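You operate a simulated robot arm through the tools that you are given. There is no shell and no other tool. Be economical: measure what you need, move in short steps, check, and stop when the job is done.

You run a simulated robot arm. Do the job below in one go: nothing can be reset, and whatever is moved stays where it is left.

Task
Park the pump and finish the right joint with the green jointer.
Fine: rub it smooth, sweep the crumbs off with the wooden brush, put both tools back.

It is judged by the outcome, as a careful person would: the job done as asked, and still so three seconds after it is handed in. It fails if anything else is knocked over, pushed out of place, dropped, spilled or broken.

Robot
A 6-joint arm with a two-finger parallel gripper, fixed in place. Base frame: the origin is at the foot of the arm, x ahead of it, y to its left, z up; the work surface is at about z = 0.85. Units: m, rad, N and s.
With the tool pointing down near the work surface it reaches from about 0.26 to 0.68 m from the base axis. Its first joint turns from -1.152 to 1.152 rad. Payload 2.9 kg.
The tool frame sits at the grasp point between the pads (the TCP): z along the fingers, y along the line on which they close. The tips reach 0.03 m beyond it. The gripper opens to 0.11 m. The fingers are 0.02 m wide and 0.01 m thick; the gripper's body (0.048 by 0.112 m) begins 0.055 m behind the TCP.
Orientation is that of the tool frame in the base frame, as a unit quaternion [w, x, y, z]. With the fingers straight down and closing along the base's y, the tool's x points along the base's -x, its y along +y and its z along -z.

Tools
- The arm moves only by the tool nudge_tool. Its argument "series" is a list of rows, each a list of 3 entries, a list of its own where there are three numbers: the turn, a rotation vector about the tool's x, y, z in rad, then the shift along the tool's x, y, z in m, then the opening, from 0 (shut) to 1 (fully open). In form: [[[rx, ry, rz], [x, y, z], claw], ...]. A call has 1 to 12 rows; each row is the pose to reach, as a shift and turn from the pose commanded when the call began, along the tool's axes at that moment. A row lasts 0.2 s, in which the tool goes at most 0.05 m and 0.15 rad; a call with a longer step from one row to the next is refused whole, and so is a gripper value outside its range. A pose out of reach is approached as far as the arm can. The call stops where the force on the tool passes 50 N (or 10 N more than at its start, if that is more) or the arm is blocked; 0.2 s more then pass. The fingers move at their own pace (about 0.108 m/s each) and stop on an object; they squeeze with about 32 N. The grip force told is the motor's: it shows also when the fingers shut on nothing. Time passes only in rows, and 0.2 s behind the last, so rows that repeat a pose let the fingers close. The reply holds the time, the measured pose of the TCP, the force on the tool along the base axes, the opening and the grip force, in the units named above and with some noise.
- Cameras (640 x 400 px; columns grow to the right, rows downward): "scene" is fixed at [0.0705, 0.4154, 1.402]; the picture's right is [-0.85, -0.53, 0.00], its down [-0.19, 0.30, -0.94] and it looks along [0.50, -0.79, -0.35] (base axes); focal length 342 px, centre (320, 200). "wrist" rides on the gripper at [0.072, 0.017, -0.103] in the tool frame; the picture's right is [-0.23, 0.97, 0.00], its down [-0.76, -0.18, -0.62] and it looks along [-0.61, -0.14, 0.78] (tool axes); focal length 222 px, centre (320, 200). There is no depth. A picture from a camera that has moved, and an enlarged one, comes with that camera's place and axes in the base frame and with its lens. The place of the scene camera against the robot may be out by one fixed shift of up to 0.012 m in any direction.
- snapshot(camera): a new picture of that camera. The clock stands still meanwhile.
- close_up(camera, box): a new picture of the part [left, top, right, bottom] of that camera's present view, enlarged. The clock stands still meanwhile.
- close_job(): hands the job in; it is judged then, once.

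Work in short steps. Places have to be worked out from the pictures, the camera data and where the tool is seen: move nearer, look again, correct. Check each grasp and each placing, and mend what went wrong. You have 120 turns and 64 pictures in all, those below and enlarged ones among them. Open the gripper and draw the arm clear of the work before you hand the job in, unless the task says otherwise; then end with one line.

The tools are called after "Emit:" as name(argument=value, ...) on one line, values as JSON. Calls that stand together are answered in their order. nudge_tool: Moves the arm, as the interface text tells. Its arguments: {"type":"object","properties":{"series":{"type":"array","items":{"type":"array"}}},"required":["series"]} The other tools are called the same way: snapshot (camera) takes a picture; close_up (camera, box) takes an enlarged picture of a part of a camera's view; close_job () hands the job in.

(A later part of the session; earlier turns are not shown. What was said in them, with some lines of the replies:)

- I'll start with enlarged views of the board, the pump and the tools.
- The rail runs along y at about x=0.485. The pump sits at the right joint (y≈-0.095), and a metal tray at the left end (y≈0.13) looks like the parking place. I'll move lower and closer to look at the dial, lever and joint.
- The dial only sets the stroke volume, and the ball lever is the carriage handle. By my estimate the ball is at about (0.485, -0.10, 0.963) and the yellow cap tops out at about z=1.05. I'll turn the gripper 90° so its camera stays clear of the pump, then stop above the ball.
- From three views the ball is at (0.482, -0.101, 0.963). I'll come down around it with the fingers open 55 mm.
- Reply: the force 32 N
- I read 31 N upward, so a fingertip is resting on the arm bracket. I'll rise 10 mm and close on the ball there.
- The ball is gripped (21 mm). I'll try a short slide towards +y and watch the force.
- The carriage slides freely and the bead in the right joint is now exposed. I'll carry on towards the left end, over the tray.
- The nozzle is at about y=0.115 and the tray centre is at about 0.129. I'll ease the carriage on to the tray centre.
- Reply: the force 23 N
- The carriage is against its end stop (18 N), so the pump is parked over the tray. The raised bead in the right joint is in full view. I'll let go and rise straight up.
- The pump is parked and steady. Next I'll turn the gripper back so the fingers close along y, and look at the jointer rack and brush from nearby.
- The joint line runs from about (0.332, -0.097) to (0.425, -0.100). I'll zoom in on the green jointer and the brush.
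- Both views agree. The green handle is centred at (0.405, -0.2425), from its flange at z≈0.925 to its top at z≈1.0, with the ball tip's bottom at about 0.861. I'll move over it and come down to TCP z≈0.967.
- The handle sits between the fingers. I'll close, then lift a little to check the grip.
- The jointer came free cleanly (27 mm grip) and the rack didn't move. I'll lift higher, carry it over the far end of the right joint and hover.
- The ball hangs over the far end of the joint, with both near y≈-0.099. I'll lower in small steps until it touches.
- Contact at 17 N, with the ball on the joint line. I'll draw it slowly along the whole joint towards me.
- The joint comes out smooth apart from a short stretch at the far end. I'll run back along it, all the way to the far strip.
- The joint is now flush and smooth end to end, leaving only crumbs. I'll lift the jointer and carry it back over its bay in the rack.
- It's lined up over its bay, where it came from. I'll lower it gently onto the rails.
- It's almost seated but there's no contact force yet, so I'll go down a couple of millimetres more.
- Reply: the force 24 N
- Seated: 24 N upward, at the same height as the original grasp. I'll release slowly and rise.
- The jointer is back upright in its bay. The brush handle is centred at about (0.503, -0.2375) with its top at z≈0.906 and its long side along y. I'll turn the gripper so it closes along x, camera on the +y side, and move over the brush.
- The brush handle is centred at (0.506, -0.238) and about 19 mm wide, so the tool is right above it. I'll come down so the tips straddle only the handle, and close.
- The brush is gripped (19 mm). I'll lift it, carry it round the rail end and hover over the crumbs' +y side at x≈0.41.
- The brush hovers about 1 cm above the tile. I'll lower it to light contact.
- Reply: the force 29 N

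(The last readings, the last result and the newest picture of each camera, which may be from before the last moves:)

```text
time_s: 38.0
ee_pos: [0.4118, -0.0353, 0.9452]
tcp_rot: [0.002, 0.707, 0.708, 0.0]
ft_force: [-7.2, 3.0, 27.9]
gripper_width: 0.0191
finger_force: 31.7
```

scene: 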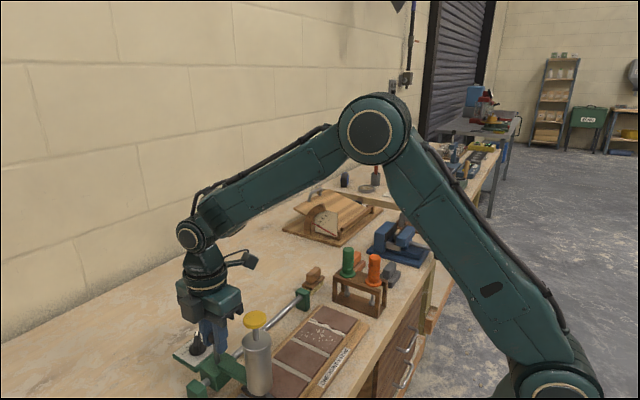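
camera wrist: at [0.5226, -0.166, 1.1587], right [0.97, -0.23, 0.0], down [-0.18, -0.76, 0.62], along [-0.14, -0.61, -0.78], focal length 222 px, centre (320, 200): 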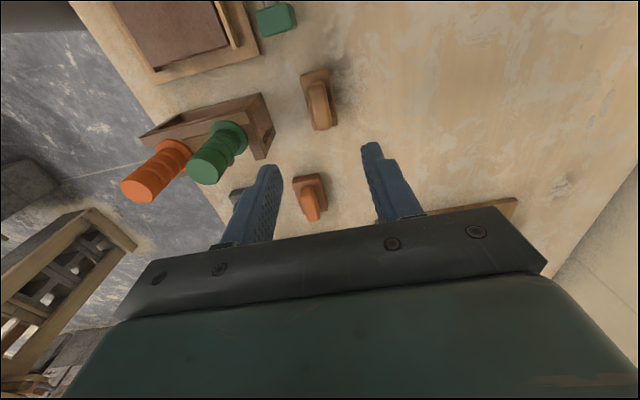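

There's contact at 28 N, possibly on the edge strip. I'll ease off 1 mm, shift slightly inward, and sweep towards -y over the right tile.

Emit:
nudge_tool(series=[[[0, 0, 0], [0, -0.003, -0.0012], 0], [[0, 0, 0], [-0.012, -0.004, -0.0012], 0], [[0, 0, 0], [-0.026, -0.004, -0.0012], 0], [[0, 0, 0], [-0.04, -0.004, -0.0012], 0], [[0, 0, 0], [-0.054, -0.004, -0.0012], 0], [[0, 0, 0], [-0.068, -0.004, -0.0012], 0], [[0, 0, 0], [-0.082, -0.004, -0.0012], 0], [[0, 0, 0], [-0.096, -0.004, -0.0012], 0], [[0, 0, 0], [-0.108, -0.004, -0.0012], 0], [[0, 0, 0], [-0.116, -0.004, -0.0012], 0], [[0, 0, 0], [-0.116, -0.004, -0.03], 0]])

Emit:
close_up(camera="scene", box=[256, 260, 384, 360])

```text
time_s: 40.4
ee_pos: [0.4071, -0.1523, 0.9724]
tcp_rot: [0.001, 0.707, 0.707, -0.002]
ft_force: [0.3, -0.9, -0.7]
gripper_width: 0.0192
finger_force: 32.6
```

```text
4.00 times, centred on (320, 310) of scene
camera zoom: at [0.0706, 0.4154, 1.402], right [-0.85, -0.53, 0.0], down [-0.19, 0.3, -0.94], along [0.5, -0.79, -0.35], focal length 1370 px, centre (320, -240)
```

zoom: 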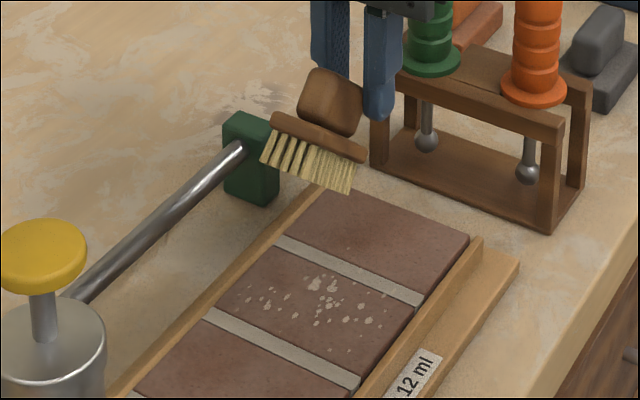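

The brush pivoted about the grip axis because I dragged it across that axis. I'll straighten it on the empty bench beyond the rail and then sweep along the grip axis (x) instead. First I'll carry it there.

Emit:
nudge_tool(series=[[[0, 0, 0], [0, 0, -0.04], 0], [[0, 0, 0], [0, 0, -0.06], 0], [[0, 0, 0], [0.01, 0.04, -0.06], 0], [[0, 0, 0], [0.02, 0.08, -0.06], 0], [[0, 0, 0], [0.03, 0.12, -0.06], 0], [[0, 0, 0], [0.04, 0.155, -0.06], 0], [[0, 0, 0], [0.04, 0.155, -0.02], 0]])

Emit:
close_up(camera="scene", box=[180, 190, 340, 310])

Emit:
close_up(camera="wrist", box=[220, 100, 420, 240])

```text
time_s: 42.0
ee_pos: [0.5612, -0.1122, 0.9944]
tcp_rot: [0.001, 0.708, 0.707, 0.0]
ft_force: [0.0, -0.1, -0.7]
gripper_width: 0.0191
finger_force: 32.4
```

```text
3.33 times, centred on (260, 250) of scene
camera zoom: at [0.0706, 0.4154, 1.402], right [-0.85, -0.53, 0.0], down [-0.19, 0.3, -0.94], along [0.5, -0.79, -0.35], focal length 1141 px, centre (520, 33)
```

zoom: 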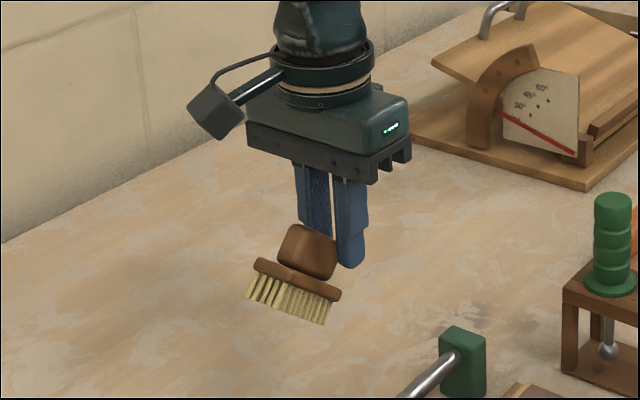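

```text
2.86 times, centred on (320, 170) of wrist
camera zoom: at [0.5787, -0.0391, 1.0974], right [0.97, -0.23, 0.0], down [-0.18, -0.76, 0.62], along [-0.14, -0.61, -0.78], focal length 635 px, centre (320, 286)
```

zoom: 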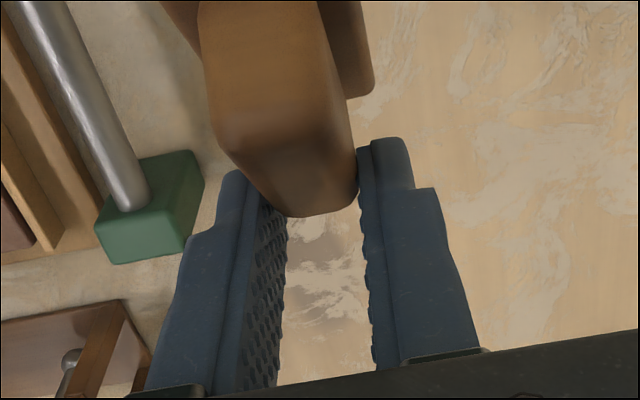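

The brush is pitched about 27° with its -y end down. I'll tilt the gripper the other way by 0.47 rad to level it before setting it down for a regrasp.

Emit:
nudge_tool(series=[[[0, -0.12, 0], [0, 0, 0], 0], [[0, -0.24, 0], [0, 0, 0], 0], [[0, -0.36, 0], [0, 0, 0], 0], [[0, -0.47, 0], [0, 0, 0], 0]])

Emit:
close_up(camera="scene", box=[180, 190, 340, 310])

```text
time_s: 43.0
ee_pos: [0.5611, -0.1124, 0.9948]
tcp_rot: [0.165, 0.687, 0.688, -0.166]
ft_force: [0.5, 0.9, -0.4]
gripper_width: 0.019
finger_force: 32.0
```

```text
3.33 times, centred on (260, 250) of scene
camera zoom: at [0.0706, 0.4154, 1.402], right [-0.85, -0.53, 0.0], down [-0.19, 0.3, -0.94], along [0.5, -0.79, -0.35], focal length 1141 px, centre (520, 33)
```

zoom: 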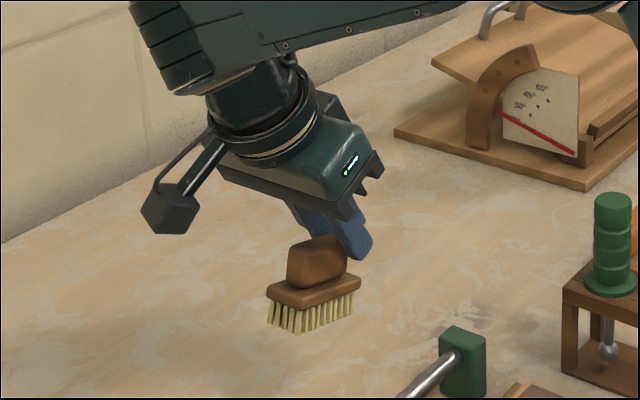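

It's only partly levelled, with about 25° left. I'll tilt further and look closer.

Emit:
nudge_tool(series=[[[0, -0.12, 0], [0, 0, 0], 0], [[0, -0.24, 0], [0, 0, 0], 0], [[0, -0.38, 0], [0, 0, 0], 0]])

Emit:
close_up(camera="scene", box=[220, 230, 300, 290])

```text
time_s: 43.8
ee_pos: [0.5621, -0.1126, 0.9945]
tcp_rot: [0.292, 0.644, 0.643, -0.294]
ft_force: [-0.5, 0.3, -2.0]
gripper_width: 0.0189
finger_force: 31.5
```

```text
6.67 times, centred on (260, 260) of scene
camera zoom: at [0.0706, 0.4154, 1.402], right [-0.85, -0.53, 0.0], down [-0.19, 0.3, -0.94], along [0.5, -0.79, -0.35], focal length 2283 px, centre (720, -200)
```

zoom: 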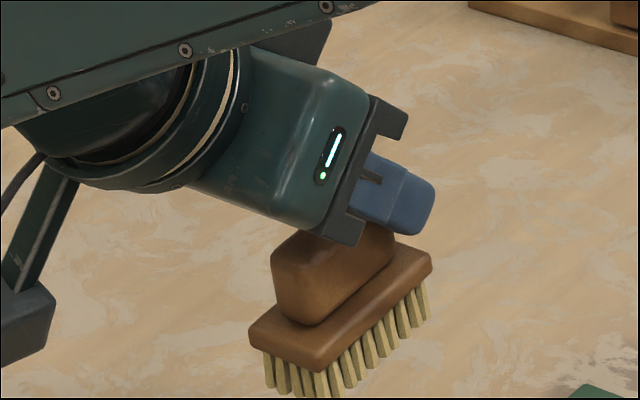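

Now it's about 7° over-tilted. I'll correct by 0.12 rad and lower to just above the bench.

Emit:
nudge_tool(series=[[[0, 0.12, 0], [0, 0, 0], 0], [[0, 0.12, 0], [0.0225, 0, 0.0198], 0], [[0, 0.12, 0], [0.045, 0, 0.0396], 0], [[0, 0.12, 0], [0.0526, 0, 0.0462], 0]])

Emit:
close_up(camera="scene", box=[220, 240, 300, 300])

```text
time_s: 44.8
ee_pos: [0.5617, -0.111, 0.9227]
tcp_rot: [0.252, 0.66, 0.661, -0.253]
ft_force: [-0.5, -0.1, -0.3]
gripper_width: 0.0193
finger_force: 32.3
```

```text
6.67 times, centred on (260, 270) of scene
camera zoom: at [0.0706, 0.4154, 1.402], right [-0.85, -0.53, 0.0], down [-0.19, 0.3, -0.94], along [0.5, -0.79, -0.35], focal length 2283 px, centre (720, -267)
```

zoom: 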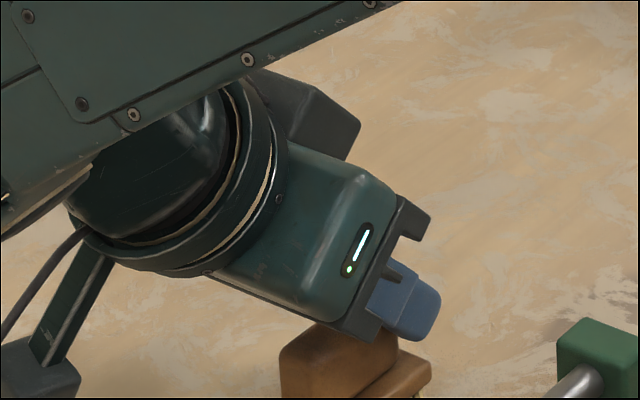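

Emit:
nudge_tool(series=[[[0, 0, 0], [0.0033, 0, 0.0037], 0], [[0, 0, 0], [0.0067, 0, 0.0075], 0], [[0, 0, 0], [0.0067, 0, 0.0075], 0]])

Emit:
close_up(camera="scene", box=[220, 260, 300, 320])

```text
time_s: 45.6
ee_pos: [0.5633, -0.1114, 0.9174]
tcp_rot: [0.256, 0.661, 0.658, -0.252]
ft_force: [-8.3, 6.8, 37.1]
gripper_width: 0.019
finger_force: 32.1
```

```text
6.67 times, centred on (260, 290) of scene
camera zoom: at [0.0696, 0.4157, 1.402], right [-0.85, -0.53, 0.0], down [-0.19, 0.3, -0.94], along [0.5, -0.79, -0.35], focal length 2283 px, centre (720, -400)
```

zoom: 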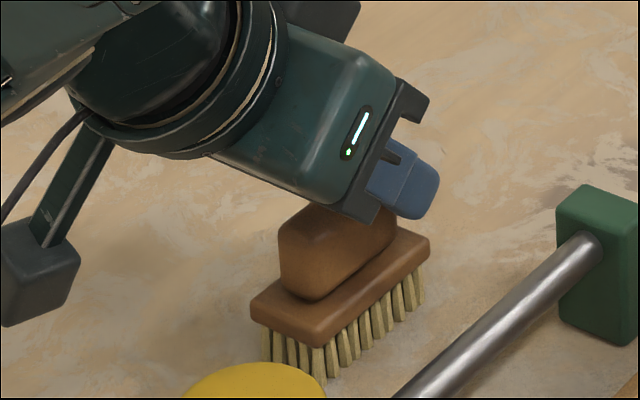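

It's flat on the bench. I'll ease off, open, back away along the fingers and return to vertical above it.

Emit:
nudge_tool(series=[[[0, 0, 0], [-0.002, 0, -0.0022], 0], [[0, 0, 0], [-0.002, 0, -0.0022], 0.3], [[0, 0, 0], [-0.002, 0, -0.0022], 0.5], [[0, 0, 0], [-0.002, 0, -0.0022], 0.5], [[0, 0, 0], [-0.01, 0, -0.035], 0.5], [[0, 0, 0], [-0.025, 0, -0.075], 0.5], [[0, 0.14, 0], [-0.04, 0, -0.11], 0.5], [[0, 0.28, 0], [-0.055, 0, -0.13], 0.5], [[0, 0.42, 0], [-0.055, 0, -0.14], 0.5], [[0, 0.56, 0], [-0.06, 0, -0.14], 0.5], [[0, 0.7, 0], [-0.06, 0, -0.14], 0.5], [[0, 0.73, 0], [-0.06, 0, -0.14], 0.5]])

Emit:
snapshot(camera="wrist")

```text
time_s: 48.2
ee_pos: [0.5611, -0.0642, 1.0571]
tcp_rot: [-0.001, 0.707, 0.707, -0.001]
ft_force: [-0.3, 0.4, 1.0]
gripper_width: 0.055
finger_force: 0.1
```

```text
15 pictures are left
camera wrist: at [0.5788, 0.0095, 1.1615], right [0.97, -0.23, 0.0], down [-0.18, -0.76, 0.62], along [-0.14, -0.61, -0.78], focal length 222 px, centre (320, 200)
```

wrist: 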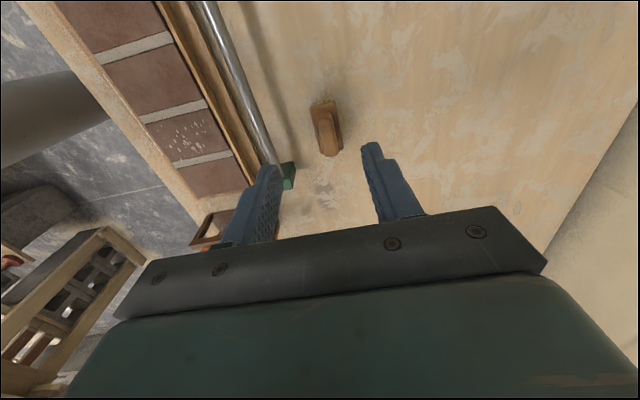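

The brush stands flat, with its handle centre at (0.562, -0.094). I'll regrasp it at the centre and lift.

Emit:
nudge_tool(series=[[[0, 0, 0], [-0.03, 0.001, 0.03], 0.5], [[0, 0, 0], [-0.03, 0.001, 0.07], 0.5], [[0, 0, 0], [-0.03, 0.001, 0.11], 0.5], [[0, 0, 0], [-0.03, 0.001, 0.144], 0.5], [[0, 0, 0], [-0.03, 0.001, 0.144], 0.3], [[0, 0, 0], [-0.03, 0.001, 0.144], 0.1], [[0, 0, 0], [-0.03, 0.001, 0.144], 0], [[0, 0, 0], [-0.03, 0.001, 0.144], 0]])

Emit:
nudge_tool(series=[[[0, 0, 0], [0, 0, -0.04], 0], [[0, 0, 0], [0, 0, -0.08], 0], [[0, 0, 0], [0, 0, -0.1], 0], [[0, 0, 0], [0.008, -0.04, -0.1], 0], [[0, 0, 0], [0.016, -0.08, -0.1], 0], [[0, 0, 0], [0.024, -0.12, -0.1], 0], [[0, 0, 0], [0.024, -0.155, -0.1], 0], [[0, 0, 0], [0.024, -0.155, -0.07], 0], [[0, 0, 0], [0.024, -0.155, -0.042], 0]])

Emit:
close_up(camera="scene", box=[230, 240, 390, 360])

```text
time_s: 50.0
ee_pos: [0.5619, -0.0948, 0.9139]
tcp_rot: [0.0, 0.707, 0.707, 0.0]
ft_force: [0.1, 0.0, -0.8]
gripper_width: 0.0191
finger_force: 32.2
```

```text
time_s: 52.0
ee_pos: [0.4086, -0.071, 0.9567]
tcp_rot: [0.0, 0.707, 0.707, -0.001]
ft_force: [0.1, 0.1, -0.9]
gripper_width: 0.0187
finger_force: 31.9
```

```text
3.33 times, centred on (310, 300) of scene
camera zoom: at [0.0705, 0.4154, 1.402], right [-0.85, -0.53, 0.0], down [-0.19, 0.3, -0.94], along [0.5, -0.79, -0.35], focal length 1141 px, centre (353, -133)
```

zoom: 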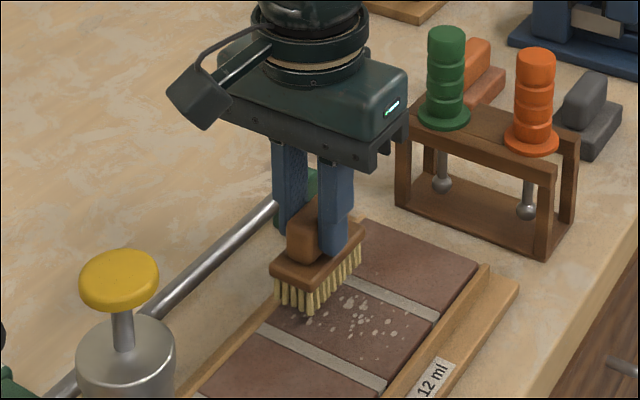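

Gripped at the centre and level. I'll lower it to light contact and sweep along x towards the near edge.

Emit:
nudge_tool(series=[[[0, 0, 0], [0, 0, 0.008], 0], [[0, 0, 0], [0, 0, 0.0125], 0], [[0, 0, 0], [0, 0, 0.0135], 0]])

```text
time_s: 52.8
ee_pos: [0.4071, -0.0696, 0.9443]
tcp_rot: [0.0, 0.707, 0.707, 0.0]
ft_force: [0.2, -0.2, -1.6]
gripper_width: 0.019
finger_force: 32.0
```

Emit:
nudge_tool(series=[[[0, 0, 0], [0, 0, 0.0015], 0], [[0, 0, 0], [0, 0, 0.0025], 0], [[0, 0, 0], [0, 0, 0.0025], 0]])

```text
time_s: 53.6
ee_pos: [0.4069, -0.0698, 0.9422]
tcp_rot: [0.002, 0.708, 0.707, 0.001]
ft_force: [-10.2, 7.2, 41.8]
gripper_width: 0.019
finger_force: 31.9
```

Contact is firm (42 N), so I'll ease off about 1.2 mm and sweep towards -x.

Emit:
nudge_tool(series=[[[0, 0, 0], [0, 0, -0.0012], 0], [[0, 0, 0], [0, -0.008, -0.0012], 0], [[0, 0, 0], [0, -0.018, -0.0012], 0], [[0, 0, 0], [0, -0.028, -0.0012], 0], [[0, 0, 0], [0, -0.038, -0.0012], 0], [[0, 0, 0], [0, -0.048, -0.0012], 0], [[0, 0, 0], [0, -0.057, -0.0012], 0]])

Emit:
close_up(camera="scene", box=[230, 240, 390, 360])

```text
time_s: 55.2
ee_pos: [0.3517, -0.0687, 0.943]
tcp_rot: [0.001, 0.707, 0.707, 0.0]
ft_force: [8.4, 3.2, 17.9]
gripper_width: 0.0191
finger_force: 31.9
```

```text
3.33 times, centred on (310, 300) of scene
camera zoom: at [0.0706, 0.4155, 1.402], right [-0.85, -0.53, 0.0], down [-0.19, 0.3, -0.94], along [0.5, -0.79, -0.35], focal length 1141 px, centre (353, -133)
```

zoom: 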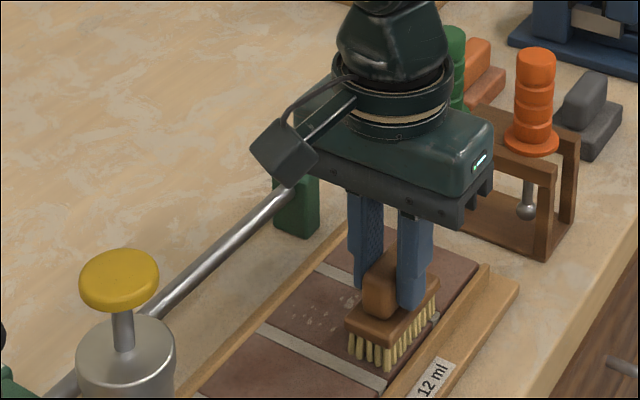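

The brush stays level and most crumbs are gone, with a few faint ones left. I'll do back-and-forth strokes, shifting in y to cover the joint side too.

Emit:
nudge_tool(series=[[[0, 0, 0], [-0.006, 0.003, 0], 0], [[0, 0, 0], [-0.012, 0.014, 0], 0], [[0, 0, 0], [-0.014, 0.026, 0], 0], [[0, 0, 0], [-0.014, 0.038, 0], 0], [[0, 0, 0], [-0.014, 0.05, 0], 0], [[0, 0, 0], [-0.014, 0.06, 0], 0], [[0, 0, 0], [-0.014, 0.046, 0], 0], [[0, 0, 0], [-0.014, 0.032, 0], 0], [[0, 0, 0], [-0.014, 0.018, 0], 0], [[0, 0, 0], [-0.014, 0.004, 0], 0], [[0, 0, 0], [-0.014, -0.002, 0], 0]])

Emit:
nudge_tool(series=[[[0, 0, 0], [0.007, 0.006, 0], 0], [[0, 0, 0], [0.014, 0.014, 0], 0], [[0, 0, 0], [0.021, 0.026, 0], 0], [[0, 0, 0], [0.024, 0.038, 0], 0], [[0, 0, 0], [0.024, 0.05, 0], 0], [[0, 0, 0], [0.024, 0.061, 0], 0], [[0, 0, 0], [0.024, 0.046, 0], 0], [[0, 0, 0], [0.024, 0.032, 0], 0], [[0, 0, 0], [0.024, 0.018, 0], 0], [[0, 0, 0], [0.024, 0.004, 0], 0], [[0, 0, 0], [0.024, -0.001, 0], 0]])

Emit:
close_up(camera="scene", box=[256, 260, 384, 360])

```text
time_s: 55.7
ee_pos: [0.3532, -0.0713, 0.9411]
tcp_rot: [-0.008, 0.704, 0.711, 0.0]
ft_force: [-5.6, 7.0, 11.9]
gripper_width: 0.0191
finger_force: 31.7
stopped in row 2: the force on the tool passed its limit (the readings are from after the stop); the commanded pose is now the measured one
```

```text
time_s: 58.1
ee_pos: [0.3511, -0.0483, 0.9423]
tcp_rot: [-0.006, 0.704, 0.71, 0.001]
ft_force: [8.7, 1.3, 18.4]
gripper_width: 0.0193
finger_force: 31.9
```

```text
4.00 times, centred on (320, 310) of scene
camera zoom: at [0.0705, 0.4154, 1.402], right [-0.85, -0.53, 0.0], down [-0.19, 0.3, -0.94], along [0.5, -0.79, -0.35], focal length 1370 px, centre (320, -240)
```

zoom: 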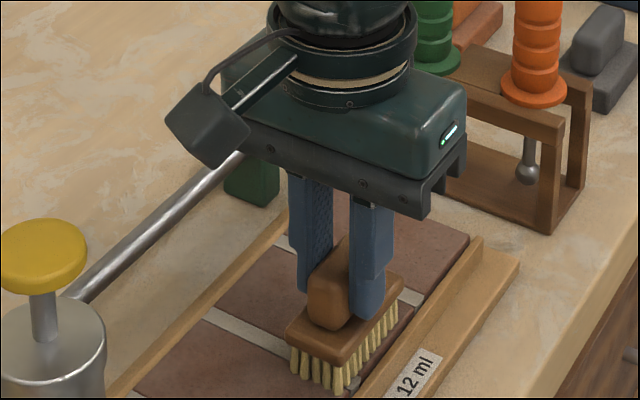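

The tile looks clean where I can see it. I'll lift, move over to the joint strip (y≈-0.10), and sweep there too.

Emit:
nudge_tool(series=[[[0, 0, 0], [0, 0, -0.015], 0], [[0, 0, 0], [-0.025, 0.03, -0.015], 0], [[0, 0, 0], [-0.052, 0.057, -0.015], 0], [[0, 0, 0], [-0.052, 0.057, -0.006], 0], [[0, 0, 0], [-0.052, 0.057, 0], 0], [[0, 0, 0], [-0.052, 0.045, 0], 0], [[0, 0, 0], [-0.052, 0.033, 0], 0], [[0, 0, 0], [-0.052, 0.021, 0], 0], [[0, 0, 0], [-0.052, 0.009, 0], 0], [[0, 0, 0], [-0.052, 0, 0], 0], [[0, 0, 0], [-0.052, 0, -0.02], 0], [[0, 0, 0], [-0.052, 0, -0.06], 0]])

Emit:
nudge_tool(series=[[[0, 0, 0], [0, 0.045, 0], 0], [[0, 0, 0], [0, 0.09, 0], 0], [[0, 0, 0], [0, 0.135, 0], 0], [[0, 0, 0], [0, 0.155, 0], 0]])

Emit:
close_up(camera="scene", box=[240, 230, 384, 350])

```text
time_s: 60.7
ee_pos: [0.3518, -0.1007, 0.9993]
tcp_rot: [-0.009, 0.704, 0.71, -0.001]
ft_force: [-0.6, -0.1, -0.2]
gripper_width: 0.0188
finger_force: 32.3
```

```text
time_s: 61.7
ee_pos: [0.5061, -0.0983, 0.9986]
tcp_rot: [-0.008, 0.704, 0.71, -0.001]
ft_force: [0.3, 0.9, 0.3]
gripper_width: 0.0188
finger_force: 31.9
```

```text
3.33 times, centred on (312, 290) of scene
camera zoom: at [0.0706, 0.4154, 1.402], right [-0.85, -0.53, 0.0], down [-0.19, 0.3, -0.94], along [0.5, -0.79, -0.35], focal length 1141 px, centre (347, -100)
```

zoom: 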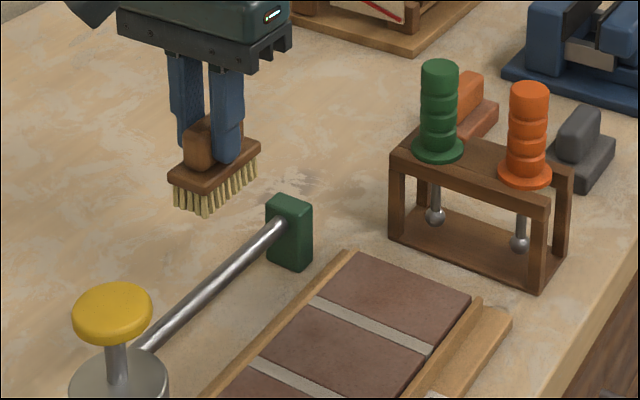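

The tile and joint look clean. One closer check before I put the brush back.

Emit:
close_up(camera="scene", box=[280, 290, 400, 365])

```text
5.33 times, centred on (340, 328) of scene
camera zoom: at [0.0706, 0.4154, 1.402], right [-0.85, -0.53, 0.0], down [-0.19, 0.3, -0.94], along [0.5, -0.79, -0.35], focal length 1826 px, centre (213, -480)
```

zoom: 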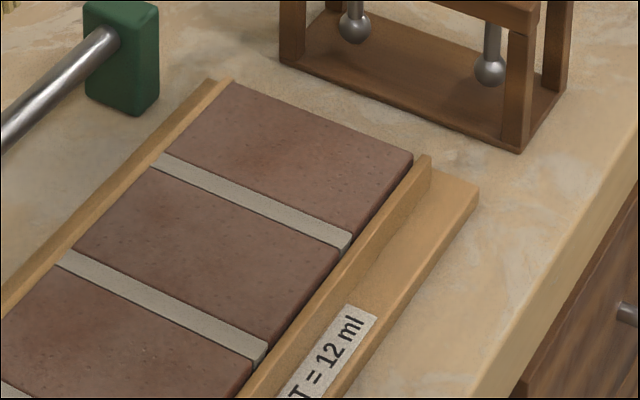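

The joint is flush and the tiles are clean. I'll carry the brush back to its spot at (0.505, -0.238) and lower it close to the bench.

Emit:
nudge_tool(series=[[[0, 0, 0], [-0.045, 0, 0], 0], [[0, 0, 0], [-0.09, 0, 0], 0], [[0, 0, 0], [-0.13, 0, 0], 0], [[0, 0, 0], [-0.1397, 0, 0.02], 0], [[0, 0, 0], [-0.1397, 0, 0.05], 0], [[0, 0, 0], [-0.1397, 0, 0.075], 0], [[0, 0, 0], [-0.1397, 0, 0.081], 0], [[0, 0, 0], [-0.1397, 0, 0.081], 0]])

```text
time_s: 63.5
ee_pos: [0.5076, -0.2365, 0.9161]
tcp_rot: [-0.007, 0.704, 0.71, 0.0]
ft_force: [0.7, -0.4, -0.5]
gripper_width: 0.0193
finger_force: 32.0
```

Emit:
nudge_tool(series=[[[0, 0, 0], [0, -0.002, 0.0015], 0], [[0, 0, 0], [0, -0.002, 0.0025], 0], [[0, 0, 0], [0, -0.002, 0.0025], 0]])

```text
time_s: 64.3
ee_pos: [0.505, -0.2364, 0.9144]
tcp_rot: [-0.008, 0.704, 0.71, 0.0]
ft_force: [0.0, -0.9, -0.3]
gripper_width: 0.0189
finger_force: 32.1
```

No contact yet; I'll go down another 1.5 mm.

Emit:
nudge_tool(series=[[[0, 0, 0], [0, 0, 0.001], 0], [[0, 0, 0], [0, 0, 0.0015], 0], [[0, 0, 0], [0, 0, 0.0015], 0]])

```text
time_s: 65.1
ee_pos: [0.5052, -0.2381, 0.9145]
tcp_rot: [-0.007, 0.704, 0.711, 0.0]
ft_force: [0.1, 0.0, 1.6]
gripper_width: 0.019
finger_force: 32.0
```

It's just touching (about 2 N more than before). I'll release, rise straight up and check.

Emit:
nudge_tool(series=[[[0, 0, 0], [0, 0, 0.0005], 0.25], [[0, 0, 0], [0, 0, 0.0005], 0.5], [[0, 0, 0], [0, 0, 0.0005], 0.5], [[0, 0, 0], [0, 0, -0.04], 0.5], [[0, 0, 0], [0, 0, -0.08], 0.5], [[0, 0, 0], [0, 0, -0.12], 0.5], [[0, 0, 0], [0, 0, -0.16], 0.5], [[0, 0, 0], [0, 0, -0.2], 0.5], [[0, 0, 0], [0, 0, -0.24], 0.5]])

Emit:
snapshot(camera="scene")

Emit:
close_up(camera="scene", box=[160, 230, 420, 400])

```text
time_s: 67.1
ee_pos: [0.5078, -0.2391, 1.1536]
tcp_rot: [-0.007, 0.704, 0.71, -0.001]
ft_force: [0.0, -0.2, 1.1]
gripper_width: 0.0551
finger_force: 0.1
```

```text
9 pictures are left
```

scene: 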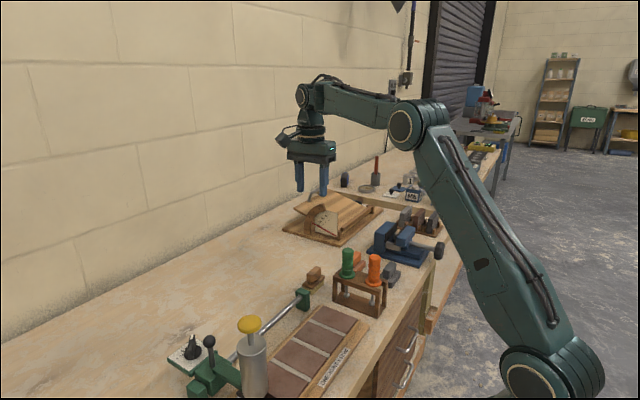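

```text
2.35 times, centred on (290, 315) of scene
camera zoom: at [0.0705, 0.4154, 1.402], right [-0.85, -0.53, 0.0], down [-0.19, 0.3, -0.94], along [0.5, -0.79, -0.35], focal length 806 px, centre (391, -71)
```

zoom: 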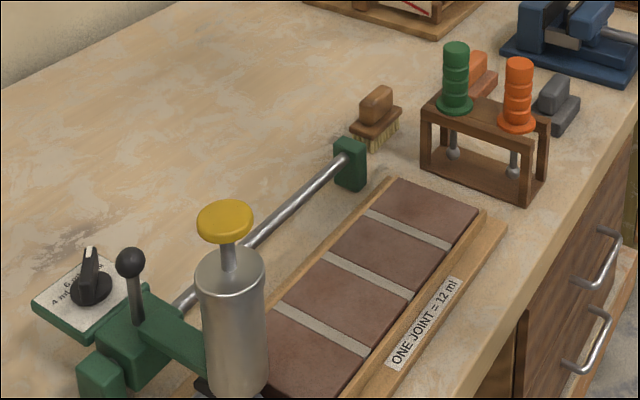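

Everything matches the starting layout: brush and green jointer are back, the joint is smooth and clean, and the pump is parked over the tray. The gripper is open and clear, so I'm handing in.

Emit:
close_job()

```text
The job is handed in.
```

I parked the pump over the tray, rubbed the right joint smooth with the green jointer, swept the crumbs off, and put the jointer and the wooden brush back.
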